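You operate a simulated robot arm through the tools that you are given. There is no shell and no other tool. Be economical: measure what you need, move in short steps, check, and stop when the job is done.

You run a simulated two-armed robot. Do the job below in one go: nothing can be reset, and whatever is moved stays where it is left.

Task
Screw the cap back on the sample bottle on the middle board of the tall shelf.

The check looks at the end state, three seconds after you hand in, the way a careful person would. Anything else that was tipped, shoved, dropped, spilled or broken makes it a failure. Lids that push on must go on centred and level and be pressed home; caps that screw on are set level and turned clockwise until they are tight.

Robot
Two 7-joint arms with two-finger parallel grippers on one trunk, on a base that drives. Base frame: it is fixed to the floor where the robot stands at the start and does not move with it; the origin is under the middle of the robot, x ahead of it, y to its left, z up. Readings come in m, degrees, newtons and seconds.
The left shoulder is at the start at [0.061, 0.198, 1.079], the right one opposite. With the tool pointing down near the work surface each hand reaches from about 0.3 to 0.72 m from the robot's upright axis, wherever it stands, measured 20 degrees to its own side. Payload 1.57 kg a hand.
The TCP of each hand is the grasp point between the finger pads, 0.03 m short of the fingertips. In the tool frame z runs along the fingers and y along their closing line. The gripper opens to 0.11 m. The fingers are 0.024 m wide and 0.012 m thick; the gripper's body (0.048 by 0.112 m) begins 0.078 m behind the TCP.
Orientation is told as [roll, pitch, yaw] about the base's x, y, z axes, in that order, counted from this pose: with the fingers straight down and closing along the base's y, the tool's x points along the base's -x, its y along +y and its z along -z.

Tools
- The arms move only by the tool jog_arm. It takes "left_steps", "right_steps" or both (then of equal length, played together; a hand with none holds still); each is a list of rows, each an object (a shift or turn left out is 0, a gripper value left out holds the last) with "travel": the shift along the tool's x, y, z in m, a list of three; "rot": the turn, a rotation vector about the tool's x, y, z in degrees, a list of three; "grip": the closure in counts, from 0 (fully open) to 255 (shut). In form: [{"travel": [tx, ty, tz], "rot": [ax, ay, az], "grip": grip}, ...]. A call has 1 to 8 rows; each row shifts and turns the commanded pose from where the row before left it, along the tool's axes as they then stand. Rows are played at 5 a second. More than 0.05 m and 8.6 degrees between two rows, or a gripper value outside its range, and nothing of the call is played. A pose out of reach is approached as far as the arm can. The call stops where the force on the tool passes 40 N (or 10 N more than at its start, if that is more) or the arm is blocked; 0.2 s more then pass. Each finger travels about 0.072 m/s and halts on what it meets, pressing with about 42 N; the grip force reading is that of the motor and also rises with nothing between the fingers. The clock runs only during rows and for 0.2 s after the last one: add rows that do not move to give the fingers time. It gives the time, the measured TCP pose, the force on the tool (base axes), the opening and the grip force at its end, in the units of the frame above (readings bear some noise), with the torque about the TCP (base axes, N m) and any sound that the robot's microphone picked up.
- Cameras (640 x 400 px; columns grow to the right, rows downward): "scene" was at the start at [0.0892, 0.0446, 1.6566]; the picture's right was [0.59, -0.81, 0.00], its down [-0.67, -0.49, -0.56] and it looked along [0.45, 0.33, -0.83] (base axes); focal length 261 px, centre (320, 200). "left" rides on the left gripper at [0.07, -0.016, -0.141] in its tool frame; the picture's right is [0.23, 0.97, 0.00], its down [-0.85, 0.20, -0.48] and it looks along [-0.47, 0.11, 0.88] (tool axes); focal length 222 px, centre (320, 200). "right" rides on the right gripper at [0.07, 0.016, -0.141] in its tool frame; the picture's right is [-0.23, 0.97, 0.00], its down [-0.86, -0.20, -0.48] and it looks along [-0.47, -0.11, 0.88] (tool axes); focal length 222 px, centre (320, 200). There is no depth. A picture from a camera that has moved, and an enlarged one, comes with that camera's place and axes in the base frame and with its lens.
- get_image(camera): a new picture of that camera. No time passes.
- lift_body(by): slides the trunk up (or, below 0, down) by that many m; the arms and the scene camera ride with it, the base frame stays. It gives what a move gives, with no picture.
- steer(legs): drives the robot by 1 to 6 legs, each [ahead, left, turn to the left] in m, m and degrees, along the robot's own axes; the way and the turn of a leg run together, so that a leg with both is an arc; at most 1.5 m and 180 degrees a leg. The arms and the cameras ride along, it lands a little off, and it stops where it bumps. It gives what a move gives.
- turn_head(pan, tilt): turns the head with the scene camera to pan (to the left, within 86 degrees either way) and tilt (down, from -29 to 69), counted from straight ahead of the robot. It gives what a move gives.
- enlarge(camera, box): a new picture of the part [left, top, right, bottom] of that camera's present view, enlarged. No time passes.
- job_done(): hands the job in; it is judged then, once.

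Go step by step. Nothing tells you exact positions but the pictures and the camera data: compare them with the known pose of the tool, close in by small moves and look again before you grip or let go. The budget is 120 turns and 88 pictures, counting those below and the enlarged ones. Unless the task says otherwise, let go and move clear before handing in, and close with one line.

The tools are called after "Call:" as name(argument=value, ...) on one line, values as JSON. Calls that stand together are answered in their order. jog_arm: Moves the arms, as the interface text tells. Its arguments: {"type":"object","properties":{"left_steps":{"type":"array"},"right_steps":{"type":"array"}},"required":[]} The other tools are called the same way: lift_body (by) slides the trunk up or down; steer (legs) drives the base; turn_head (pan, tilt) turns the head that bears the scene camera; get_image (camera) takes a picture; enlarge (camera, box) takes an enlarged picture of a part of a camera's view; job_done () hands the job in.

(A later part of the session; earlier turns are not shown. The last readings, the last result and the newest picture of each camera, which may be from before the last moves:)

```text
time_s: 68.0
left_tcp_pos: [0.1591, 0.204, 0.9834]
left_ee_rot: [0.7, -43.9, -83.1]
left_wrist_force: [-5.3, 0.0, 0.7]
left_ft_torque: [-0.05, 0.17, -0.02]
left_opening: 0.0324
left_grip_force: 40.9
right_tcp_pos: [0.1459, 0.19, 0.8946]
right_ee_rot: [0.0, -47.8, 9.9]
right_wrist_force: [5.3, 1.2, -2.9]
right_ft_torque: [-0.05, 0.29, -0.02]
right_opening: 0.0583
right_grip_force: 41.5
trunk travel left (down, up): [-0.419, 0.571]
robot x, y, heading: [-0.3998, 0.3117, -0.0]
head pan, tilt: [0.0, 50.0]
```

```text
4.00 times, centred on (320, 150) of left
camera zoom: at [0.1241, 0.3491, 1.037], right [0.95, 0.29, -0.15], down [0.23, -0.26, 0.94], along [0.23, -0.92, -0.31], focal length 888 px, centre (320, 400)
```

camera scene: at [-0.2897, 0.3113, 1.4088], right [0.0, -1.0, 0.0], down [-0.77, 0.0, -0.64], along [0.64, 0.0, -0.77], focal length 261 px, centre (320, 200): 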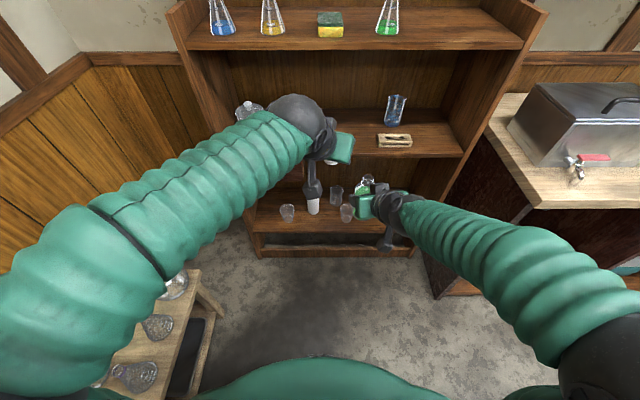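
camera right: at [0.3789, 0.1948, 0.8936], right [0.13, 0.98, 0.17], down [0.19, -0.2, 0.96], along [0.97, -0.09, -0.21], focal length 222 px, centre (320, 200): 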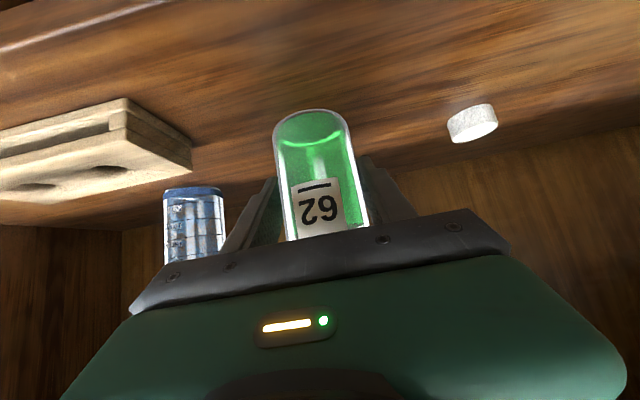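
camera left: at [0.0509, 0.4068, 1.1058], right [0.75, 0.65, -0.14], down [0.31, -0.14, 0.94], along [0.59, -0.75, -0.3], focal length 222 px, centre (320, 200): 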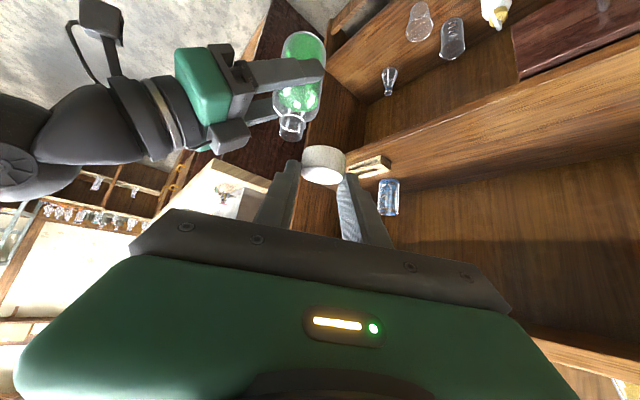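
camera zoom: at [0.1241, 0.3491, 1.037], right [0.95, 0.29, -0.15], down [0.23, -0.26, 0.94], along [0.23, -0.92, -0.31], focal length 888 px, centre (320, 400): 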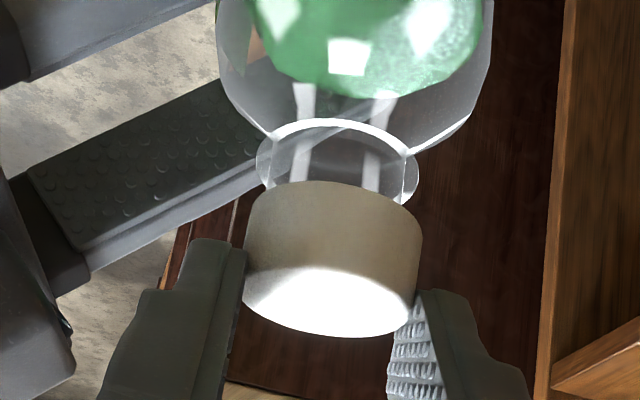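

The cap is now over the neck, with a slight side force from +x. I'll relax it by 1 mm and keep lowering until axial contact.

Call:
jog_arm(left_steps=[{"travel": [0, -0.0012, 0]}, {"travel": [0.0008, 0, 0.0008]}, {"travel": [0.0008, 0, 0.0008]}, {}, {}])

```text
time_s: 69.2
left_tcp_pos: [0.1586, 0.2036, 0.981]
left_ee_rot: [0.7, -43.8, -83.1]
left_wrist_force: [-2.4, -1.9, 2.1]
left_ft_torque: [-0.05, 0.12, 0.01]
left_opening: 0.0326
left_grip_force: 40.3
right_tcp_pos: [0.1459, 0.1893, 0.894]
right_ee_rot: [0.0, -47.7, 10.0]
right_wrist_force: [1.5, 1.3, -4.4]
right_ft_torque: [-0.06, 0.14, -0.01]
right_opening: 0.0582
right_grip_force: 41.9
trunk travel left (down, up): [-0.419, 0.571]
robot x, y, heading: [-0.4001, 0.3083, -0.1]
head pan, tilt: [0.0, 50.0]
```

The cap is captured on the neck. I'll turn it clockwise 24° with the proper orbit and read the torque.

Call:
jog_arm(left_steps=[{"travel": [0.0003, 0.0016, 0.0003], "rot": [5.55, 0, 5.8]}, {"travel": [0.0003, 0.0016, 0.0003], "rot": [5.55, 0, 5.8]}, {"travel": [0.0003, 0.0016, 0.0003], "rot": [5.55, 0, 5.8]}, {}, {}])

Call:
enlarge(camera="left", box=[260, 100, 380, 200])

```text
time_s: 70.4
left_tcp_pos: [0.1626, 0.2032, 0.9795]
left_ee_rot: [0.7, -43.5, -107.2]
left_wrist_force: [0.2, 0.0, -0.5]
left_ft_torque: [0.04, 0.04, 0.01]
left_opening: 0.0324
left_grip_force: 40.8
right_tcp_pos: [0.1457, 0.1901, 0.8935]
right_ee_rot: [0.0, -47.5, 9.9]
right_wrist_force: [0.0, 0.3, -3.7]
right_ft_torque: [-0.03, 0.03, 0.01]
right_opening: 0.0579
right_grip_force: 42.6
trunk travel left (down, up): [-0.419, 0.571]
robot x, y, heading: [-0.3986, 0.3116, -0.2]
head pan, tilt: [0.0, 50.0]
```

```text
4.00 times, centred on (320, 150) of left
camera zoom: at [0.1907, 0.35, 1.0341], right [0.98, -0.12, -0.15], down [0.1, -0.33, 0.94], along [-0.17, -0.94, -0.31], focal length 888 px, centre (320, 400)
```

zoom: 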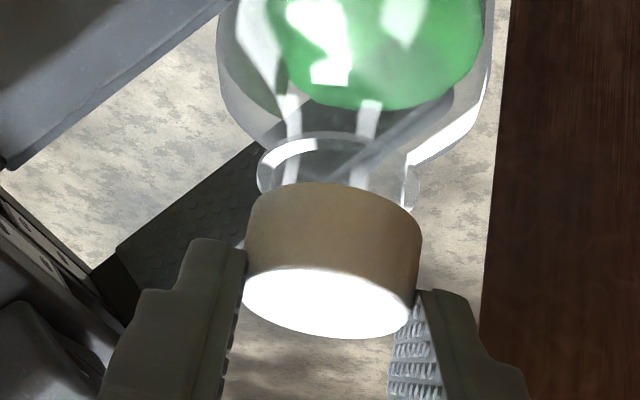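

Free of forces now. I'll lower it further to find the thread's axial contact.

Call:
jog_arm(left_steps=[{"travel": [0.0007, 0, 0.0007]}, {"travel": [0.0007, 0, 0.0007]}, {"travel": [0.0007, 0, 0.0007]}, {}, {}])

```text
time_s: 71.6
left_tcp_pos: [0.1629, 0.2035, 0.9771]
left_ee_rot: [0.7, -43.6, -107.1]
left_wrist_force: [-5.6, 2.3, 0.4]
left_ft_torque: [-0.48, 0.43, -0.04]
left_opening: 0.0324
left_grip_force: 41.0
right_tcp_pos: [0.1461, 0.1896, 0.894]
right_ee_rot: [0.0, -47.7, 9.9]
right_wrist_force: [4.4, -2.6, -4.5]
right_ft_torque: [0.67, 0.06, -0.05]
right_opening: 0.0583
right_grip_force: 42.5
trunk travel left (down, up): [-0.419, 0.571]
robot x, y, heading: [-0.399, 0.3078, -0.0]
head pan, tilt: [0.0, 50.0]
```

The torques show a small tilt mismatch: the bottle leans about 2° to +x and the cap about 2° to −y. I'll tilt the left hand to match.

Call:
jog_arm(left_steps=[{"travel": [-0.0007, 0, -0.0007]}, {"travel": [0.0005, 0, -0.0002], "rot": [0.7, -1.4, -0.65]}, {"travel": [0.0005, 0, -0.0002], "rot": [0.7, -1.4, -0.65]}, {}, {}])

```text
time_s: 72.8
left_tcp_pos: [0.1637, 0.2048, 0.9767]
left_ee_rot: [-1.9, -46.3, -105.2]
left_wrist_force: [13.9, 3.4, -6.6]
left_ft_torque: [0.9, -0.58, 0.17]
left_opening: 0.0324
left_grip_force: 40.7
right_tcp_pos: [0.1457, 0.1886, 0.8923]
right_ee_rot: [0.0, -47.6, 9.9]
right_wrist_force: [-15.3, -3.3, 2.3]
right_ft_torque: [-0.57, -0.67, -0.01]
right_opening: 0.0581
right_grip_force: 42.2
trunk travel left (down, up): [-0.419, 0.571]
robot x, y, heading: [-0.4014, 0.3099, -0.4]
head pan, tilt: [0.0, 50.0]
```

That over-corrected; I'll undo about 60% of it.

Call:
jog_arm(left_steps=[{"travel": [-0.0006, 0, 0.0002], "rot": [-0.85, 1.7, 0.8]}, {}, {}])

```text
time_s: 73.6
left_tcp_pos: [0.1621, 0.2031, 0.9779]
left_ee_rot: [-0.5, -44.7, -106.5]
left_wrist_force: [6.0, 1.9, -4.8]
left_ft_torque: [-0.38, 0.05, 0.08]
left_opening: 0.0325
left_grip_force: 40.5
right_tcp_pos: [0.1457, 0.1892, 0.8937]
right_ee_rot: [0.0, -47.7, 9.8]
right_wrist_force: [-5.8, -2.4, 1.5]
right_ft_torque: [0.6, -0.61, 0.0]
right_opening: 0.058
right_grip_force: 42.4
trunk travel left (down, up): [-0.419, 0.571]
robot x, y, heading: [-0.3979, 0.313, -0.3]
head pan, tilt: [0.0, 50.0]
```

The cap resists lifting now, so it seems to be caught on the thread. I'll release it, back off and look.

Call:
jog_arm(left_steps=[{"grip": 90}, {}, {}, {"travel": [0, 0, -0.03]}, {"travel": [0, 0, -0.03]}, {"travel": [0, 0, -0.02]}, {}])

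Call:
enlarge(camera="left", box=[240, 80, 400, 200])

Call:
enlarge(camera="scene", box=[310, 130, 430, 210])

```text
time_s: 75.2
left_tcp_pos: [0.165, 0.2639, 1.0281]
left_ee_rot: [-0.4, -44.7, -106.6]
left_wrist_force: [0.0, -0.2, -1.0]
left_ft_torque: [0.01, 0.04, -0.02]
left_opening: 0.0712
left_grip_force: 0.0
left hand out of reach, approached as far as the arm can: row 5, 6
right_tcp_pos: [0.146, 0.1892, 0.8926]
right_ee_rot: [0.0, -47.6, 9.9]
right_wrist_force: [0.1, -0.3, -3.9]
right_ft_torque: [-0.02, 0.03, -0.02]
right_opening: 0.0584
right_grip_force: 42.3
trunk travel left (down, up): [-0.419, 0.571]
robot x, y, heading: [-0.4003, 0.3104, -0.0]
head pan, tilt: [0.0, 50.0]
```

```text
3.33 times, centred on (320, 140) of left
camera zoom: at [0.1921, 0.4117, 1.082], right [0.98, -0.13, -0.16], down [0.12, -0.32, 0.94], along [-0.17, -0.94, -0.3], focal length 740 px, centre (320, 400)
```

zoom: 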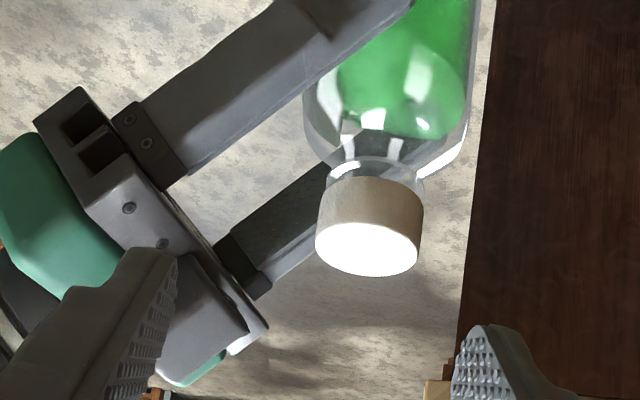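

```text
5.00 times, centred on (370, 170) of scene
camera zoom: at [-0.2879, 0.3114, 1.4086], right [0.0, -1.0, 0.0], down [-0.77, 0.0, -0.64], along [0.64, 0.0, -0.77], focal length 1307 px, centre (70, 350)
```

zoom: 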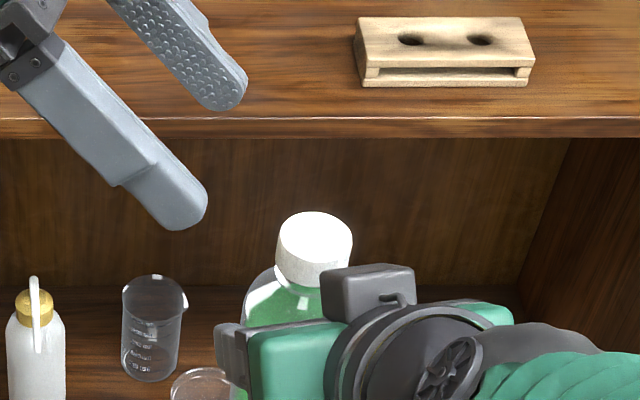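

The cap sits level on the thread. Now I'll bring the left hand to a vertical pose beside it, for top-down turning.

Call:
jog_arm(left_steps=[{"travel": [-0.021, 0, -0.0215]}, {"rot": [0, 7.45, 0]}, {"rot": [0, 7.45, 0]}, {"rot": [0, 7.45, 0]}, {"rot": [0, 7.45, 0]}, {"rot": [0, 7.45, 0]}, {"rot": [0, 7.45, 0]}, {}])

Call:
get_image(camera="scene")

```text
time_s: 77.0
left_tcp_pos: [0.1373, 0.2716, 1.0288]
left_ee_rot: [-0.1, -14.9, -106.6]
left_wrist_force: [0.2, 1.2, 0.5]
left_ft_torque: [0.0, 0.02, 0.03]
left_opening: 0.0712
left_grip_force: 0.1
left hand out of reach, approached as far as the arm can: row 1, 2, 3, 4, 5, 6, 7
right_tcp_pos: [0.1449, 0.1887, 0.8936]
right_ee_rot: [0.1, -47.7, 9.9]
right_wrist_force: [-0.4, 0.4, -3.9]
right_ft_torque: [0.0, 0.06, 0.0]
right_opening: 0.0584
right_grip_force: 41.5
trunk travel left (down, up): [-0.419, 0.571]
robot x, y, heading: [-0.4014, 0.3069, -0.4]
head pan, tilt: [0.0, 50.0]
```

```text
23 pictures are left
camera scene: at [-0.2886, 0.3111, 1.4087], right [0.0, -1.0, 0.0], down [-0.77, 0.0, -0.64], along [0.64, 0.0, -0.77], focal length 261 px, centre (320, 200)
```

scene: 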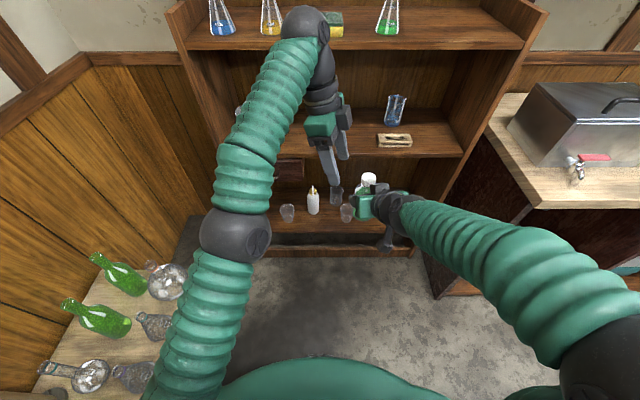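

The arm is near its limit at this yaw. I'll turn the hand back counter-clockwise, which is also needed for the next stroke.

Call:
jog_arm(left_steps=[{"rot": [-2.1, 0, -7.7]}, {"rot": [-2.1, 0, -7.7]}, {"rot": [-2.1, 0, -7.7]}, {"rot": [-2.1, 0, -7.7]}, {"rot": [-2.1, 0, -7.7]}, {"rot": [-2.1, 0, -7.7]}, {"rot": [0, 7.4, 0]}, {"rot": [0, 7.4, 0]}])

Call:
jog_arm(left_steps=[{"travel": [0, 0, -0.02]}, {"rot": [0, 0, -8]}, {"rot": [0, 0, -8]}, {}])

```text
time_s: 78.8
left_tcp_pos: [0.1376, 0.2691, 1.0293]
left_ee_rot: [0.3, -3.6, -58.7]
left_wrist_force: [0.1, -0.2, -0.8]
left_ft_torque: [0.04, -0.01, 0.0]
left_opening: 0.0711
left_grip_force: 0.0
left hand out of reach, approached as far as the arm can: row 8
right_tcp_pos: [0.1457, 0.1872, 0.8929]
right_ee_rot: [0.2, -47.8, 9.7]
right_wrist_force: [-0.5, 0.0, -4.2]
right_ft_torque: [0.05, 0.03, 0.01]
right_opening: 0.0584
right_grip_force: 42.2
trunk travel left (down, up): [-0.419, 0.571]
robot x, y, heading: [-0.3964, 0.3089, -0.1]
head pan, tilt: [0.0, 50.0]
```

```text
time_s: 79.8
left_tcp_pos: [0.1287, 0.2823, 1.0501]
left_ee_rot: [-0.9, -3.8, -42.7]
left_wrist_force: [-0.9, 0.2, -0.3]
left_ft_torque: [-0.01, 0.0, 0.01]
left_opening: 0.0711
left_grip_force: 0.0
left hand out of reach, approached as far as the arm can: row 1
right_tcp_pos: [0.1448, 0.1886, 0.8925]
right_ee_rot: [0.0, -47.7, 9.7]
right_wrist_force: [0.2, -0.5, -4.0]
right_ft_torque: [-0.04, 0.07, 0.0]
right_opening: 0.0581
right_grip_force: 42.0
trunk travel left (down, up): [-0.419, 0.571]
robot x, y, heading: [-0.3957, 0.3112, 0.0]
head pan, tilt: [0.0, 50.0]
```

The left arm is near full stretch because the work is high relative to the shoulder. I'll lower the bottle by 0.10 m with the right arm.

Call:
jog_arm(right_steps=[{"travel": [0.0244, 0, 0.0222]}, {"travel": [0.0244, 0, 0.0222]}, {"travel": [0.0244, 0, 0.0222]}, {}])

Call:
jog_arm(left_steps=[{"rot": [0, 3.8, 0]}, {"travel": [0, 0, 0.02], "rot": [0, 0, -8]}, {"travel": [0, 0, 0.02], "rot": [0, 0, -8]}, {}])

```text
time_s: 80.8
left_tcp_pos: [0.1285, 0.2813, 1.0501]
left_ee_rot: [-0.7, -3.8, -42.7]
left_wrist_force: [0.6, -0.4, -0.6]
left_ft_torque: [-0.01, 0.0, 0.0]
left_opening: 0.0712
left_grip_force: 0.0
right_tcp_pos: [0.1487, 0.187, 0.7978]
right_ee_rot: [0.0, -49.6, 9.9]
right_wrist_force: [-0.5, 0.0, -3.1]
right_ft_torque: [0.0, 0.03, 0.0]
right_opening: 0.0584
right_grip_force: 42.0
trunk travel left (down, up): [-0.419, 0.571]
robot x, y, heading: [-0.3999, 0.3111, -0.3]
head pan, tilt: [0.0, 50.0]
```

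```text
time_s: 81.8
left_tcp_pos: [0.1295, 0.2782, 1.0092]
left_ee_rot: [-1.9, -3.4, -26.7]
left_wrist_force: [0.1, -0.3, 0.4]
left_ft_torque: [0.01, -0.02, -0.02]
left_opening: 0.0711
left_grip_force: 0.1
left hand out of reach, approached as far as the arm can: row 1
right_tcp_pos: [0.148, 0.186, 0.7972]
right_ee_rot: [0.0, -49.6, 9.8]
right_wrist_force: [0.2, -0.3, -3.4]
right_ft_torque: [-0.02, 0.04, -0.01]
right_opening: 0.0579
right_grip_force: 41.8
trunk travel left (down, up): [-0.419, 0.571]
robot x, y, heading: [-0.3967, 0.3102, -0.1]
head pan, tilt: [0.0, 50.0]
```

The bottle is exactly upright now. I'll level the left hand, move it over the cap at about (0.158, 0.190, 0.855) and come down to hover.

Call:
jog_arm(left_steps=[{"rot": [-1.9, 3.4, 0]}, {"travel": [-0.0325, -0.0329, 0]}, {"travel": [-0.0325, -0.0329, 0]}, {"travel": [0, 0, 0.04]}, {"travel": [0, 0, 0.035]}, {}])

Call:
get_image(camera="left")

```text
time_s: 83.0
left_tcp_pos: [0.1227, 0.2221, 0.9258]
left_ee_rot: [-0.2, -0.8, -26.9]
left_wrist_force: [1.0, -0.6, 0.6]
left_ft_torque: [-0.01, -0.03, 0.02]
left_opening: 0.0709
left_grip_force: 0.0
left hand out of reach, approached as far as the arm can: row 2, 3
right_tcp_pos: [0.1429, 0.1861, 0.7911]
right_ee_rot: [0.4, -48.4, 9.5]
right_wrist_force: [-1.4, 0.9, -3.7]
right_ft_torque: [0.01, -0.05, 0.02]
right_opening: 0.0581
right_grip_force: 41.8
trunk travel left (down, up): [-0.419, 0.571]
robot x, y, heading: [-0.3979, 0.3132, -0.1]
head pan, tilt: [0.0, 50.0]
stopped in row 6 (right hand): the force on the tool passed its limit at 51 N (the readings are from after the stop); the commanded pose is now the measured one
```

```text
22 pictures are left
camera left: at [0.0523, 0.2408, 1.0664], right [0.24, 0.97, -0.01], down [0.85, -0.2, 0.49], along [0.47, -0.12, -0.87], focal length 222 px, centre (320, 200)
```

left: 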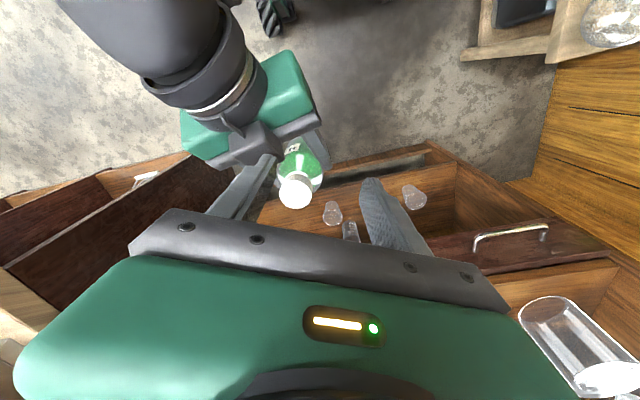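

A left fingertip touched the right gripper because the left arm was at its reach limit, but the bottle is still held. I'll raise the left hand, then bring the bottle lower and closer.

Call:
jog_arm(left_steps=[{"travel": [0, 0, -0.03]}, {"travel": [0, 0.03, -0.02]}, {}])

Call:
jog_arm(right_steps=[{"travel": [0.024, 0, 0.0033]}, {"travel": [0.024, 0, 0.0033]}, {"travel": [0.024, 0, 0.0033]}, {"rot": [0, -1.2, 0]}, {}])

Call:
get_image(camera="left")

```text
time_s: 83.8
left_tcp_pos: [0.1332, 0.2516, 0.9756]
left_ee_rot: [-0.2, -0.9, -26.9]
left_wrist_force: [-0.5, 0.5, 0.5]
left_ft_torque: [0.0, 0.01, -0.01]
left_opening: 0.0714
left_grip_force: 0.1
right_tcp_pos: [0.1431, 0.1858, 0.7916]
right_ee_rot: [0.2, -48.6, 9.4]
right_wrist_force: [0.3, -0.2, -3.8]
right_ft_torque: [0.0, 0.05, 0.0]
right_opening: 0.0581
right_grip_force: 41.9
trunk travel left (down, up): [-0.419, 0.571]
robot x, y, heading: [-0.4006, 0.3099, -0.1]
head pan, tilt: [0.0, 50.0]
```

```text
time_s: 85.0
left_tcp_pos: [0.1363, 0.2509, 0.9761]
left_ee_rot: [-0.3, -0.8, -26.9]
left_wrist_force: [0.4, 0.6, -0.7]
left_ft_torque: [0.02, -0.01, -0.01]
left_opening: 0.0713
left_grip_force: 0.0
right_tcp_pos: [0.1047, 0.1782, 0.7302]
right_ee_rot: [0.4, -49.7, 9.5]
right_wrist_force: [0.0, -0.6, -4.3]
right_ft_torque: [-0.02, 0.07, -0.02]
right_opening: 0.0585
right_grip_force: 42.3
trunk travel left (down, up): [-0.419, 0.571]
robot x, y, heading: [-0.3982, 0.3103, -0.1]
head pan, tilt: [0.0, 50.0]
```

```text
21 pictures are left
camera left: at [0.0641, 0.2694, 1.1169], right [0.24, 0.97, -0.01], down [0.85, -0.2, 0.49], along [0.47, -0.12, -0.87], focal length 222 px, centre (320, 200)
```

left: 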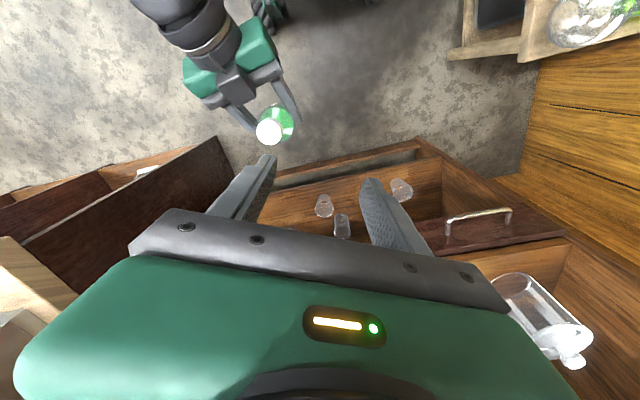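

The cap is now at about (0.113, 0.180, 0.787). I'll move the left hand above it and descend to a hover with the fingers opened to about 5 cm.

Call:
jog_arm(left_steps=[{"travel": [-0.0057, -0.0369, 0], "grip": 130}, {"travel": [-0.0057, -0.0369, 0]}, {"travel": [0, 0, 0.04]}, {"travel": [0, 0, 0.04]}, {}])

Call:
get_image(camera="left")

```text
time_s: 86.4
left_tcp_pos: [0.1299, 0.2065, 0.8879]
left_ee_rot: [0.5, 0.2, -23.4]
left_wrist_force: [-0.9, -0.3, -0.3]
left_ft_torque: [0.04, 0.0, 0.0]
left_opening: 0.0539
left_grip_force: 0.0
right_tcp_pos: [0.104, 0.1788, 0.7333]
right_ee_rot: [0.3, -49.8, 9.5]
right_wrist_force: [-0.5, 0.3, -3.1]
right_ft_torque: [-0.03, 0.05, -0.04]
right_opening: 0.0582
right_grip_force: 41.6
trunk travel left (down, up): [-0.419, 0.571]
robot x, y, heading: [-0.3993, 0.3138, -0.2]
head pan, tilt: [0.0, 50.0]
stopped in row 5 (left hand): the arm was blocked; the commanded pose is now the measured one
```

```text
20 pictures are left
camera left: at [0.0599, 0.2185, 1.0301], right [0.18, 0.98, 0.01], down [0.86, -0.16, 0.48], along [0.47, -0.08, -0.88], focal length 222 px, centre (320, 200)
```

left: 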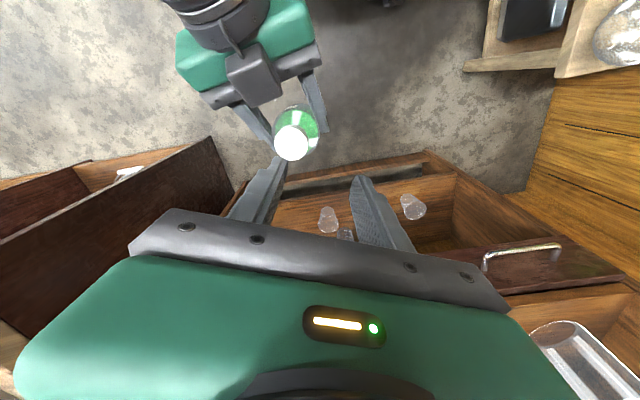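

It's blocked at the left arm's inward limit. A more clockwise yaw gave more room before, so I'll rotate the hand to about −71° and then approach.

Call:
jog_arm(left_steps=[{"travel": [0, 0, -0.015], "rot": [0, 0, 8]}, {"rot": [0, 0, 8]}, {"rot": [0, 0, 8]}, {"rot": [0, 0, 8]}, {"rot": [0, 0, 8]}, {"rot": [0, 0, 8]}, {}])

```text
time_s: 88.0
left_tcp_pos: [0.1255, 0.1995, 0.9046]
left_ee_rot: [0.3, 0.1, -72.4]
left_wrist_force: [-0.6, 0.9, 1.0]
left_ft_torque: [-0.01, -0.02, -0.01]
left_opening: 0.054
left_grip_force: 0.0
right_tcp_pos: [0.1023, 0.1789, 0.7307]
right_ee_rot: [0.4, -49.8, 9.6]
right_wrist_force: [-0.4, 0.7, -4.1]
right_ft_torque: [0.0, 0.07, 0.06]
right_opening: 0.058
right_grip_force: 42.2
trunk travel left (down, up): [-0.419, 0.571]
robot x, y, heading: [-0.4017, 0.3093, -0.0]
head pan, tilt: [0.0, 50.0]
```

That freed it. Now I'll shift over the cap.

Call:
jog_arm(left_steps=[{"travel": [-0.0148, -0.0178, 0]}, {}, {"travel": [0, 0, 0.025]}, {}])

Call:
enlarge(camera="left", box=[200, 60, 440, 240])

```text
time_s: 89.0
left_tcp_pos: [0.1146, 0.1811, 0.88]
left_ee_rot: [0.3, 0.1, -72.0]
left_wrist_force: [0.2, 0.0, -0.6]
left_ft_torque: [0.01, 0.0, -0.02]
left_opening: 0.0538
left_grip_force: 0.0
right_tcp_pos: [0.1044, 0.1772, 0.7312]
right_ee_rot: [0.4, -49.9, 9.5]
right_wrist_force: [0.9, 0.3, -3.2]
right_ft_torque: [0.01, 0.09, 0.01]
right_opening: 0.0583
right_grip_force: 42.3
trunk travel left (down, up): [-0.419, 0.571]
robot x, y, heading: [-0.3983, 0.3154, 0.0]
head pan, tilt: [0.0, 50.0]
```

```text
2.22 times, centred on (320, 150) of left
camera zoom: at [0.0771, 0.2415, 1.0221], right [0.86, 0.52, 0.0], down [0.45, -0.75, 0.48], along [0.25, -0.41, -0.88], focal length 494 px, centre (320, 311)
```

zoom: 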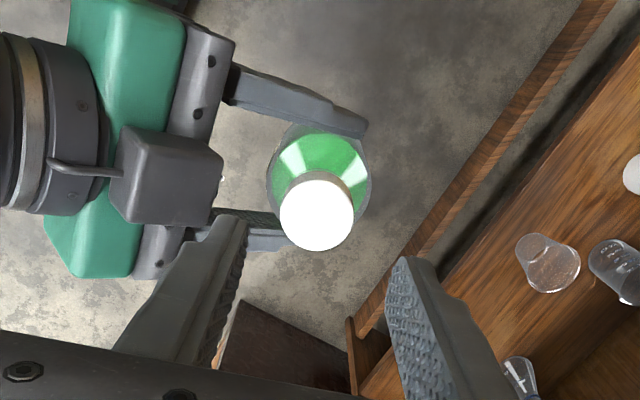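

The view is excellent: the cap axis is at (0.113, 0.179), within 2 mm of the tool axis. I'll narrow the fingers, correct and descend around the cap.

Call:
jog_arm(left_steps=[{"travel": [-0.0012, -0.002, 0], "grip": 148}, {}, {"travel": [0, 0, 0.025]}, {"travel": [0, 0, 0.022]}, {"travel": [0, 0, 0.01]}, {}])

Call:
enlarge(camera="left", box=[240, 100, 400, 220])

```text
time_s: 90.4
left_tcp_pos: [0.1121, 0.1767, 0.8227]
left_ee_rot: [0.3, 0.2, -72.3]
left_wrist_force: [0.5, -0.3, 0.0]
left_ft_torque: [-0.03, -0.02, -0.06]
left_opening: 0.0461
left_grip_force: 0.1
right_tcp_pos: [0.1045, 0.1787, 0.7311]
right_ee_rot: [0.4, -49.8, 9.5]
right_wrist_force: [-0.7, 0.0, -2.8]
right_ft_torque: [0.01, 0.03, -0.01]
right_opening: 0.0584
right_grip_force: 42.0
trunk travel left (down, up): [-0.419, 0.571]
robot x, y, heading: [-0.3992, 0.3128, -0.4]
head pan, tilt: [0.0, 50.0]
```

```text
3.33 times, centred on (320, 160) of left
camera zoom: at [0.0762, 0.2382, 0.9642], right [0.86, 0.51, 0.0], down [0.45, -0.76, 0.48], along [0.25, -0.41, -0.88], focal length 740 px, centre (320, 333)
```

zoom: 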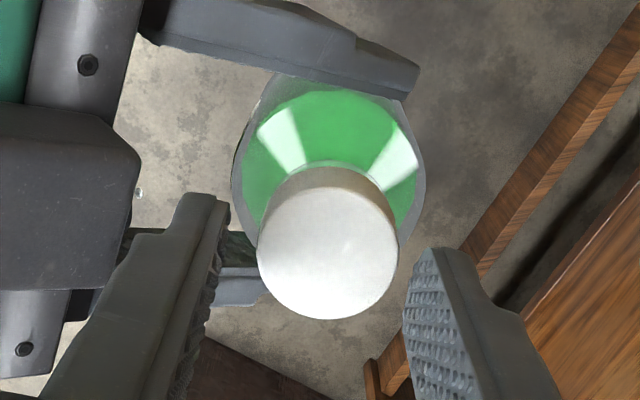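

Centred to within 3 mm. I'll make the final correction, lower 9 mm, and close on the cap.

Call:
jog_arm(left_steps=[{"travel": [0.003, 0.0015, 0]}, {"travel": [0, 0, 0.009]}, {}, {"grip": 190}, {}, {}])

```text
time_s: 91.8
left_tcp_pos: [0.1132, 0.1811, 0.8134]
left_ee_rot: [0.2, 0.1, -72.1]
left_wrist_force: [1.7, 0.0, -0.4]
left_ft_torque: [0.05, -0.06, -0.02]
left_opening: 0.0328
left_grip_force: 40.9
right_tcp_pos: [0.1027, 0.1777, 0.7311]
right_ee_rot: [0.4, -49.8, 9.6]
right_wrist_force: [-3.0, 0.3, -3.7]
right_ft_torque: [0.01, -0.02, 0.0]
right_opening: 0.0583
right_grip_force: 42.3
trunk travel left (down, up): [-0.419, 0.571]
robot x, y, heading: [-0.4037, 0.3113, 0.1]
head pan, tilt: [0.0, 50.0]
```

The cap is gripped cleanly. First clockwise stroke: 64°.

Call:
jog_arm(left_steps=[{"travel": [0, 0, 0.0001], "rot": [0, 0, 8]}, {"travel": [0, 0, 0.0001], "rot": [0, 0, 8]}, {"travel": [0, 0, 0.0001], "rot": [0, 0, 8]}, {"travel": [0, 0, 0.0001], "rot": [0, 0, 8]}, {"travel": [0, 0, 0.0001], "rot": [0, 0, 8]}, {"travel": [0, 0, 0.0001], "rot": [0, 0, 8]}, {"travel": [0, 0, 0.0001], "rot": [0, 0, 8]}, {}])

```text
time_s: 93.6
left_tcp_pos: [0.1135, 0.1803, 0.8138]
left_ee_rot: [0.2, 0.3, -128.3]
left_wrist_force: [23.4, -6.1, -5.3]
left_ft_torque: [0.14, -0.87, 0.04]
left_opening: 0.0326
left_grip_force: 40.5
right_tcp_pos: [0.1034, 0.1783, 0.7299]
right_ee_rot: [0.4, -49.8, 9.5]
right_wrist_force: [-22.2, 5.9, 2.5]
right_ft_torque: [-0.62, -1.04, 0.1]
right_opening: 0.0581
right_grip_force: 42.1
trunk travel left (down, up): [-0.419, 0.571]
robot x, y, heading: [-0.399, 0.3105, 0.1]
head pan, tilt: [0.0, 50.0]
```

A side force of 23 N in +x has built up, from an off-centre grip or contact. I'll check the picture.

Call:
enlarge(camera="left", box=[220, 80, 420, 230])

```text
2.67 times, centred on (320, 155) of left
camera zoom: at [0.1438, 0.2463, 0.9558], right [0.9, -0.43, 0.0], down [-0.38, -0.8, 0.47], along [-0.2, -0.43, -0.88], focal length 592 px, centre (320, 320)
```

zoom: 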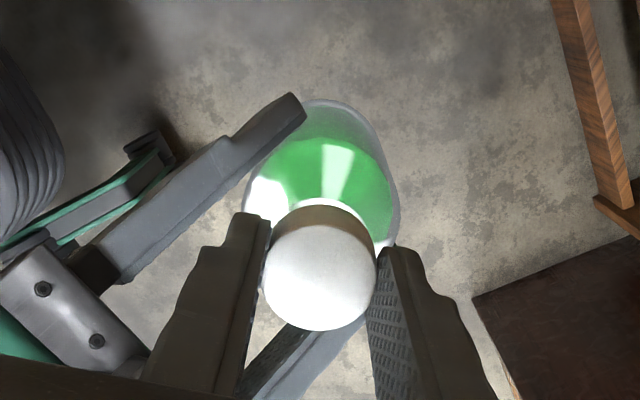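

There's no visible collision; the cap is slightly eccentric in the grip. I'll relax by about 1 mm and read again.

Call:
jog_arm(left_steps=[{"travel": [0.0005, 0.001, 0]}, {}, {}])

```text
time_s: 94.4
left_tcp_pos: [0.1144, 0.1807, 0.8116]
left_ee_rot: [-0.1, 0.1, -128.3]
left_wrist_force: [11.9, -3.9, 1.2]
left_ft_torque: [0.12, -0.62, 0.02]
left_opening: 0.0328
left_grip_force: 40.4
right_tcp_pos: [0.1035, 0.1785, 0.7311]
right_ee_rot: [0.4, -49.9, 9.4]
right_wrist_force: [-10.7, 4.2, -4.8]
right_ft_torque: [-0.4, -0.3, 0.06]
right_opening: 0.0582
right_grip_force: 41.4
trunk travel left (down, up): [-0.419, 0.571]
robot x, y, heading: [-0.3956, 0.3097, 0.2]
head pan, tilt: [0.0, 50.0]
```

The relaxation worked. I'll shift another millimetre and continue turning a little.

Call:
jog_arm(left_steps=[{"travel": [0.0003, 0.001, 0]}, {"rot": [0, 0, 8]}, {"rot": [0, 0, 8]}, {"rot": [0, 0, 8]}, {"rot": [0, 0, 8]}, {}, {}])

```text
time_s: 96.0
left_tcp_pos: [0.1144, 0.1815, 0.8116]
left_ee_rot: [-0.2, 0.2, -160.4]
left_wrist_force: [5.1, -8.2, 0.1]
left_ft_torque: [-0.05, -0.35, 0.0]
left_opening: 0.0325
left_grip_force: 40.7
right_tcp_pos: [0.1027, 0.1782, 0.7315]
right_ee_rot: [0.4, -49.9, 9.5]
right_wrist_force: [-6.1, 7.9, -3.6]
right_ft_torque: [-0.57, -0.09, 0.08]
right_opening: 0.0587
right_grip_force: 42.5
trunk travel left (down, up): [-0.419, 0.571]
robot x, y, heading: [-0.4007, 0.315, -0.1]
head pan, tilt: [0.0, 50.0]
```

It's turning freely and descending. I'll keep going clockwise.

Call:
jog_arm(left_steps=[{"travel": [0.0002, 0.0008, 0]}, {"rot": [0, 0, 8]}, {"rot": [0, 0, 8]}, {"rot": [0, 0, 8]}, {"rot": [0, 0, 8]}, {}, {}])

```text
time_s: 97.6
left_tcp_pos: [0.1135, 0.1794, 0.8129]
left_ee_rot: [-0.1, 0.1, 167.8]
left_wrist_force: [4.7, -15.9, -3.4]
left_ft_torque: [-0.3, -0.26, 0.04]
left_opening: 0.0328
left_grip_force: 40.9
right_tcp_pos: [0.1029, 0.1786, 0.7313]
right_ee_rot: [0.3, -49.9, 9.6]
right_wrist_force: [-5.4, 15.2, 0.5]
right_ft_torque: [-0.91, -0.15, 0.17]
right_opening: 0.0581
right_grip_force: 42.0
trunk travel left (down, up): [-0.419, 0.571]
robot x, y, heading: [-0.3996, 0.31, -0.2]
head pan, tilt: [0.0, 50.0]
```

120° done so far. I'll continue with small compliance shifts.

Call:
jog_arm(left_steps=[{"travel": [0.0003, 0.001, 0.0004]}, {"travel": [0, 0.0002, 0.0001], "rot": [0, 0, 8]}, {"travel": [0, 0.0002, 0.0001], "rot": [0, 0, 8]}, {"travel": [0, 0.0002, 0.0001], "rot": [0, 0, 8]}, {"travel": [0, 0.0002, 0.0001], "rot": [0, 0, 8]}, {}, {}])

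```text
time_s: 99.2
left_tcp_pos: [0.1133, 0.1801, 0.8098]
left_ee_rot: [-0.2, 0.0, 135.7]
left_wrist_force: [-1.4, -8.6, 4.9]
left_ft_torque: [0.01, 0.13, 0.01]
left_opening: 0.0326
left_grip_force: 40.5
right_tcp_pos: [0.1028, 0.1772, 0.7296]
right_ee_rot: [0.4, -49.8, 9.5]
right_wrist_force: [1.5, 9.7, -8.5]
right_ft_torque: [-0.83, 0.07, 0.14]
right_opening: 0.058
right_grip_force: 42.4
trunk travel left (down, up): [-0.419, 0.571]
robot x, y, heading: [-0.3972, 0.3091, -0.3]
head pan, tilt: [0.0, 50.0]
```

152° done with the torque still low. I'll carry on.

Call:
jog_arm(left_steps=[{"travel": [0.0003, 0.0005, 0]}, {"travel": [0, 0.0002, 0], "rot": [0, 0, 8]}, {"travel": [0, 0.0002, 0], "rot": [0, 0, 8]}, {"travel": [0, 0.0002, 0], "rot": [0, 0, 8]}, {"travel": [0, 0.0002, 0], "rot": [0, 0, 8]}, {"travel": [0, 0.0002, 0], "rot": [0, 0, 8]}, {}, {}])

```text
time_s: 100.3
left_tcp_pos: [0.1036, 0.193, 0.7946]
left_ee_rot: [0.5, -0.3, 118.3]
left_wrist_force: [-0.3, -2.0, 0.0]
left_ft_torque: [0.6, 0.11, 0.01]
left_opening: 0.0326
left_grip_force: 40.7
left hand out of reach, approached as far as the arm can: row 3, 4, 5
right_tcp_pos: [0.098, 0.1866, 0.7289]
right_ee_rot: [0.6, -49.1, 10.4]
right_wrist_force: [0.5, 2.3, -5.6]
right_ft_torque: [-0.75, -0.04, -0.02]
right_opening: 0.0589
right_grip_force: 42.4
trunk travel left (down, up): [-0.419, 0.571]
robot x, y, heading: [-0.4002, 0.3092, 0.1]
head pan, tilt: [0.0, 50.0]
stopped in row 5 (right hand): the force on the tool passed its limit at 46 N (the readings are from after the stop); the commanded pose is now the measured one
```

The left arm hit its turning limit and shoved a bit. I'll look before opening.

Call:
enlarge(camera="scene", box=[310, 160, 430, 240])

```text
5.00 times, centred on (370, 200) of scene
camera zoom: at [-0.2866, 0.3119, 1.4086], right [0.0, -1.0, 0.0], down [-0.77, 0.0, -0.64], along [0.64, 0.0, -0.77], focal length 1307 px, centre (70, 200)
```

zoom: 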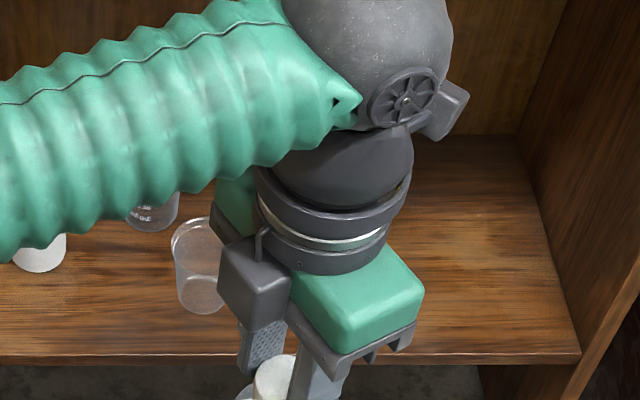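

The cap is still on the bottle. I'll open, lift clear, and inspect.

Call:
jog_arm(left_steps=[{"grip": 148}, {}, {"travel": [0, 0, -0.02]}, {"travel": [0, 0, -0.03]}, {"travel": [0, 0, -0.03]}, {}])

Call:
enlarge(camera="left", box=[200, 60, 440, 240])

```text
time_s: 101.7
left_tcp_pos: [0.0996, 0.2018, 0.859]
left_ee_rot: [0.6, -0.5, 119.0]
left_wrist_force: [0.1, 0.7, -0.2]
left_ft_torque: [0.02, 0.03, -0.01]
left_opening: 0.0463
left_grip_force: 0.1
left hand out of reach, approached as far as the arm can: row 4, 5
right_tcp_pos: [0.0966, 0.1844, 0.7296]
right_ee_rot: [0.7, -49.1, 10.3]
right_wrist_force: [-1.1, 0.0, -3.4]
right_ft_torque: [0.02, 0.03, 0.03]
right_opening: 0.058
right_grip_force: 41.3
trunk travel left (down, up): [-0.419, 0.571]
robot x, y, heading: [-0.4013, 0.3135, -0.2]
head pan, tilt: [0.0, 50.0]
```

```text
2.22 times, centred on (320, 150) of left
camera zoom: at [0.1506, 0.149, 1.0009], right [-0.74, -0.67, 0.01], down [-0.58, 0.65, 0.49], along [-0.33, 0.36, -0.87], focal length 494 px, centre (320, 311)
```

zoom: 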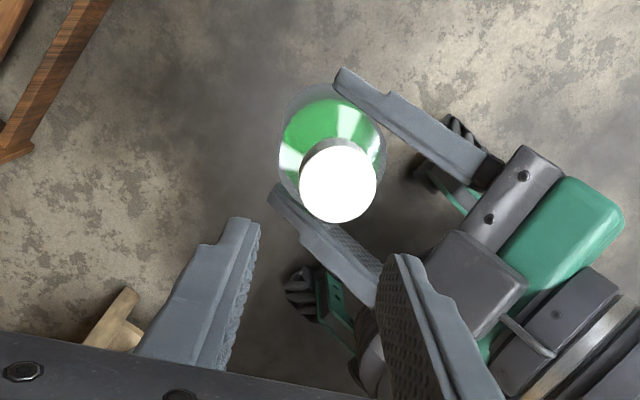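

The cap is on and level. I'll wind the hand back counter-clockwise above the cap for a second stroke.

Call:
jog_arm(left_steps=[{"rot": [0, 0, -8]}, {"rot": [0, 0, -8]}, {"rot": [0, 0, -8]}, {"travel": [0, 0, -0.01], "rot": [0, 0, -8]}, {"travel": [0, 0, -0.01], "rot": [0, 0, -8]}, {"rot": [0, 0, -8]}, {"rot": [0, 0, -8]}, {"rot": [0, 0, -8]}])

Call:
jog_arm(left_steps=[{"rot": [0, 0, -8]}, {"rot": [0, 0, -8]}, {"rot": [0, 0, -8]}, {"rot": [0, 0, -8]}, {"rot": [0, 0, -8]}, {"rot": [0, 0, -8]}, {"rot": [0, 0, -8]}, {"rot": [0, 0, -8]}])

Call:
jog_arm(left_steps=[{"rot": [0, 0, -8]}, {"rot": [0, 0, -8]}, {"rot": [0, 0, -8]}, {"rot": [0, 0, -8]}, {"rot": [0, 0, -8]}, {"rot": [0, 0, -8]}, {}])

```text
time_s: 103.5
left_tcp_pos: [0.101, 0.2022, 0.8791]
left_ee_rot: [-0.1, -0.5, -177.5]
left_wrist_force: [0.7, 0.8, -0.8]
left_ft_torque: [0.0, 0.0, 0.04]
left_opening: 0.0459
left_grip_force: 0.1
right_tcp_pos: [0.0986, 0.1846, 0.7296]
right_ee_rot: [0.8, -49.3, 10.3]
right_wrist_force: [0.7, 0.1, -3.1]
right_ft_torque: [0.0, 0.05, 0.0]
right_opening: 0.0581
right_grip_force: 41.8
trunk travel left (down, up): [-0.419, 0.571]
robot x, y, heading: [-0.3976, 0.3099, -0.0]
head pan, tilt: [0.0, 50.0]
```

```text
time_s: 105.3
left_tcp_pos: [0.101, 0.203, 0.88]
left_ee_rot: [-0.6, -0.1, -113.5]
left_wrist_force: [-0.3, -0.3, -0.8]
left_ft_torque: [0.02, 0.02, -0.01]
left_opening: 0.0461
left_grip_force: 0.1
right_tcp_pos: [0.0978, 0.184, 0.7291]
right_ee_rot: [0.8, -49.2, 10.2]
right_wrist_force: [0.3, -0.9, -3.2]
right_ft_torque: [-0.02, 0.04, 0.01]
right_opening: 0.058
right_grip_force: 42.0
trunk travel left (down, up): [-0.419, 0.571]
robot x, y, heading: [-0.3978, 0.3146, 0.1]
head pan, tilt: [0.0, 50.0]
```

```text
time_s: 106.9
left_tcp_pos: [0.1029, 0.2033, 0.8801]
left_ee_rot: [-0.5, 0.3, -65.5]
left_wrist_force: [0.3, -0.6, 0.6]
left_ft_torque: [-0.03, -0.03, -0.02]
left_opening: 0.0464
left_grip_force: 0.0
right_tcp_pos: [0.0975, 0.1834, 0.7293]
right_ee_rot: [0.7, -49.2, 10.3]
right_wrist_force: [0.1, -0.1, -3.6]
right_ft_torque: [-0.03, 0.03, 0.0]
right_opening: 0.0581
right_grip_force: 42.4
trunk travel left (down, up): [-0.419, 0.571]
robot x, y, heading: [-0.4, 0.3071, 0.1]
head pan, tilt: [0.0, 50.0]
```

Now I'll re-centre above the cap and check.

Call:
jog_arm(left_steps=[{"travel": [-0.0176, -0.0025, 0]}, {"travel": [0, 0, 0.03]}, {}, {}])

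Call:
enlarge(camera="left", box=[240, 100, 400, 220])

```text
time_s: 107.9
left_tcp_pos: [0.1067, 0.1879, 0.851]
left_ee_rot: [-0.4, 0.3, -65.6]
left_wrist_force: [0.1, -1.0, -0.3]
left_ft_torque: [-0.02, -0.01, -0.01]
left_opening: 0.0465
left_grip_force: 0.2
right_tcp_pos: [0.0981, 0.1839, 0.7281]
right_ee_rot: [0.6, -49.3, 10.3]
right_wrist_force: [-0.3, -0.7, -3.4]
right_ft_torque: [-0.05, 0.03, 0.01]
right_opening: 0.0583
right_grip_force: 42.2
trunk travel left (down, up): [-0.419, 0.571]
robot x, y, heading: [-0.398, 0.3098, 0.0]
head pan, tilt: [0.0, 50.0]
```

```text
3.33 times, centred on (320, 160) of left
camera zoom: at [0.0647, 0.2442, 0.994], right [0.79, 0.61, -0.01], down [0.54, -0.7, 0.47], along [0.28, -0.38, -0.88], focal length 740 px, centre (320, 333)
```

zoom: 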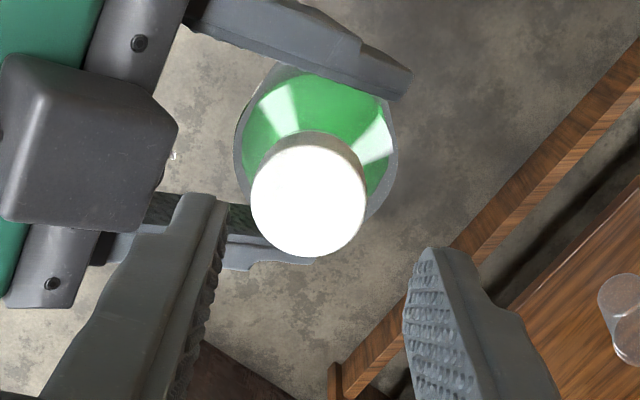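

The offset is about (+2.6, −3.7) mm in tool axes. I'll correct it, return to the earlier yaw (−74°), descend and grip.

Call:
jog_arm(left_steps=[{"travel": [0.0026, -0.0037, 0], "rot": [0, 0, 8]}, {}, {"travel": [0, 0, 0.02]}, {"travel": [0, 0, 0.023]}, {}, {"grip": 190}, {}, {}])

```text
time_s: 109.7
left_tcp_pos: [0.1026, 0.1882, 0.8081]
left_ee_rot: [-0.5, 0.2, -73.6]
left_wrist_force: [1.7, 1.1, 1.2]
left_ft_torque: [0.08, -0.08, 0.03]
left_opening: 0.0294
left_grip_force: 1.1
right_tcp_pos: [0.0984, 0.1846, 0.7304]
right_ee_rot: [0.9, -49.2, 10.3]
right_wrist_force: [-0.7, -0.7, -5.4]
right_ft_torque: [0.06, -0.03, -0.01]
right_opening: 0.0584
right_grip_force: 42.0
trunk travel left (down, up): [-0.419, 0.571]
robot x, y, heading: [-0.401, 0.3067, -0.0]
head pan, tilt: [0.0, 50.0]
```

The fingers closed past the cap's width, so they may not be around it. I'll look.

Call:
enlarge(camera="left", box=[240, 100, 400, 220])

```text
3.33 times, centred on (320, 160) of left
camera zoom: at [0.0692, 0.2495, 0.9499], right [0.87, 0.49, -0.01], down [0.44, -0.77, 0.47], along [0.23, -0.41, -0.88], focal length 740 px, centre (320, 333)
```

zoom: 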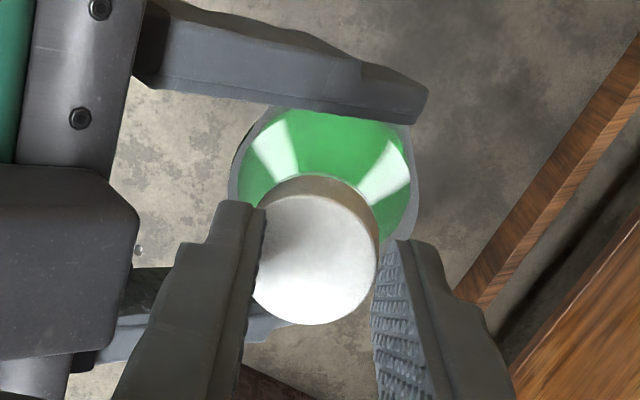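

The bottle has slipped down about 1.5 cm in the right grip, so the cap is just below the fingertips. I'll open, shift 4 mm, go 2 cm lower and grip again.

Call:
jog_arm(left_steps=[{"grip": 145}, {"travel": [-0.004, 0, 0]}, {"travel": [0, 0, 0.01]}, {"travel": [0, 0, 0.01]}, {}, {"grip": 190}, {}, {}])

Call:
enlarge(camera="left", box=[240, 100, 400, 220])

```text
time_s: 111.5
left_tcp_pos: [0.1013, 0.1838, 0.7859]
left_ee_rot: [-0.5, 0.3, -73.6]
left_wrist_force: [-1.9, 0.1, -0.9]
left_ft_torque: [0.1, -0.16, -0.02]
left_opening: 0.032
left_grip_force: 40.8
right_tcp_pos: [0.098, 0.1838, 0.7289]
right_ee_rot: [0.7, -49.3, 10.3]
right_wrist_force: [1.6, 0.7, -1.7]
right_ft_torque: [-0.07, 0.29, -0.01]
right_opening: 0.0582
right_grip_force: 42.2
trunk travel left (down, up): [-0.419, 0.571]
robot x, y, heading: [-0.3989, 0.3131, -0.1]
head pan, tilt: [0.0, 50.0]
```

```text
3.33 times, centred on (320, 160) of left
camera zoom: at [0.068, 0.2464, 0.9291], right [0.87, 0.49, -0.01], down [0.44, -0.77, 0.47], along [0.23, -0.41, -0.88], focal length 740 px, centre (320, 333)
```

zoom: 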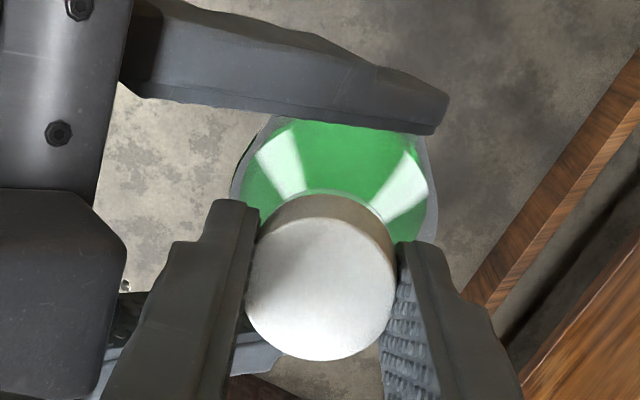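

The cap is gripped again. Second stroke clockwise, with orbit compensation.

Call:
jog_arm(left_steps=[{"travel": [0, 0.0004, 0], "rot": [0, 0, 8]}, {"travel": [0, 0.0004, 0], "rot": [0, 0, 8]}, {"travel": [0, 0.0004, 0], "rot": [0, 0, 8]}, {"travel": [0, 0.0004, 0], "rot": [0, 0, 8]}, {"travel": [0, 0.0004, 0], "rot": [0, 0, 8]}, {}, {}])

```text
time_s: 113.1
left_tcp_pos: [0.1049, 0.1833, 0.787]
left_ee_rot: [-0.7, 0.0, -113.6]
left_wrist_force: [-16.6, 12.4, -3.1]
left_ft_torque: [0.7, 0.27, 0.05]
left_opening: 0.0322
left_grip_force: 40.1
right_tcp_pos: [0.0976, 0.1834, 0.7289]
right_ee_rot: [0.8, -49.3, 10.2]
right_wrist_force: [17.0, -14.1, -0.6]
right_ft_torque: [0.05, 0.71, -0.12]
right_opening: 0.058
right_grip_force: 42.1
trunk travel left (down, up): [-0.419, 0.571]
robot x, y, heading: [-0.3949, 0.312, 0.1]
head pan, tilt: [0.0, 50.0]
```

That was over-compensated; I'll shift back 1.2 mm and continue without the orbit.

Call:
jog_arm(left_steps=[{"travel": [0.0002, -0.0012, 0.0003]}, {"rot": [0, 0, 8]}, {"rot": [0, 0, 8]}, {"rot": [0, 0, 8]}, {"rot": [0, 0, 8]}, {"rot": [0, 0, 8]}, {}])

```text
time_s: 114.7
left_tcp_pos: [0.1045, 0.183, 0.7865]
left_ee_rot: [-0.4, -0.5, -153.7]
left_wrist_force: [-8.7, 14.7, -9.1]
left_ft_torque: [0.57, -0.18, 0.03]
left_opening: 0.0322
left_grip_force: 40.5
right_tcp_pos: [0.0972, 0.185, 0.7292]
right_ee_rot: [0.7, -49.3, 10.2]
right_wrist_force: [9.7, -14.8, 5.1]
right_ft_torque: [0.31, 0.67, -0.13]
right_opening: 0.0579
right_grip_force: 41.8
trunk travel left (down, up): [-0.419, 0.571]
robot x, y, heading: [-0.3997, 0.3152, -0.1]
head pan, tilt: [0.0, 50.0]
```

It's being pulled down by the thread, so it is screwing in. I'll follow down and continue.

Call:
jog_arm(left_steps=[{"travel": [0, -0.0011, 0.0008]}, {"travel": [0, -0.0001, 0.0001], "rot": [0, 0, 8]}, {"travel": [0, -0.0001, 0.0001], "rot": [0, 0, 8]}, {"travel": [0, -0.0001, 0.0001], "rot": [0, 0, 8]}, {"travel": [0, -0.0001, 0.0001], "rot": [0, 0, 8]}, {}])

```text
time_s: 116.1
left_tcp_pos: [0.1027, 0.1855, 0.7855]
left_ee_rot: [0.0, -0.6, 174.3]
left_wrist_force: [-5.1, 10.6, -1.2]
left_ft_torque: [0.32, 0.3, 0.71]
left_opening: 0.0325
left_grip_force: 41.5
right_tcp_pos: [0.0989, 0.1851, 0.7286]
right_ee_rot: [0.7, -49.3, 10.2]
right_wrist_force: [5.6, -10.7, -0.9]
right_ft_torque: [0.26, -0.01, -0.74]
right_opening: 0.0582
right_grip_force: 41.9
trunk travel left (down, up): [-0.419, 0.571]
robot x, y, heading: [-0.397, 0.3109, 0.1]
head pan, tilt: [0.0, 50.0]
```

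The torque about the axis rose to 0.71 N·m: the cap is tightening. I'll turn a bit further to make it tight.

Call:
jog_arm(left_steps=[{"travel": [0, -0.0005, 0], "rot": [0, 0, 4]}, {"rot": [0, 0, 4]}, {}])

```text
time_s: 116.9
left_tcp_pos: [0.1029, 0.1855, 0.7835]
left_ee_rot: [-0.1, -0.5, 166.5]
left_wrist_force: [0.3, 9.6, -0.5]
left_ft_torque: [0.3, 0.09, 0.68]
left_opening: 0.0329
left_grip_force: 40.3
right_tcp_pos: [0.0965, 0.1835, 0.7284]
right_ee_rot: [0.7, -49.0, 10.3]
right_wrist_force: [0.2, -10.7, -3.4]
right_ft_torque: [0.29, -0.01, -0.74]
right_opening: 0.0583
right_grip_force: 42.2
trunk travel left (down, up): [-0.419, 0.571]
robot x, y, heading: [-0.3976, 0.3102, 0.0]
head pan, tilt: [0.0, 50.0]
```

The torque is saturating at about 0.7 N·m. I'll do one more short turn to confirm it's at the stop.

Call:
jog_arm(left_steps=[{"rot": [0, 0, 8]}, {"rot": [0, 0, 8]}, {}])

Call:
enlarge(camera="left", box=[240, 100, 400, 220])

```text
time_s: 117.7
left_tcp_pos: [0.1031, 0.1853, 0.7848]
left_ee_rot: [0.0, -0.6, 150.4]
left_wrist_force: [1.1, 14.9, 0.0]
left_ft_torque: [0.59, 0.05, 0.63]
left_opening: 0.0329
left_grip_force: 40.9
right_tcp_pos: [0.0981, 0.184, 0.728]
right_ee_rot: [0.7, -49.2, 10.1]
right_wrist_force: [-1.4, -14.2, -3.5]
right_ft_torque: [0.25, -0.06, -0.76]
right_opening: 0.0583
right_grip_force: 41.4
trunk travel left (down, up): [-0.419, 0.571]
robot x, y, heading: [-0.4028, 0.3101, -0.0]
head pan, tilt: [0.0, 50.0]
```

```text
3.33 times, centred on (320, 160) of left
camera zoom: at [0.1732, 0.165, 0.9269], right [-0.28, -0.96, 0.0], down [-0.84, 0.25, 0.49], along [-0.47, 0.14, -0.87], focal length 740 px, centre (320, 333)
```

zoom: 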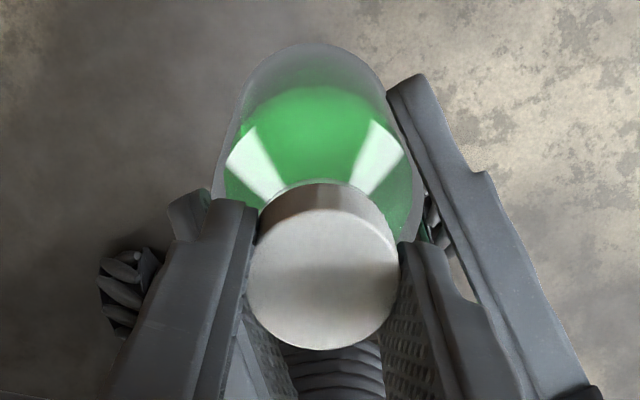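

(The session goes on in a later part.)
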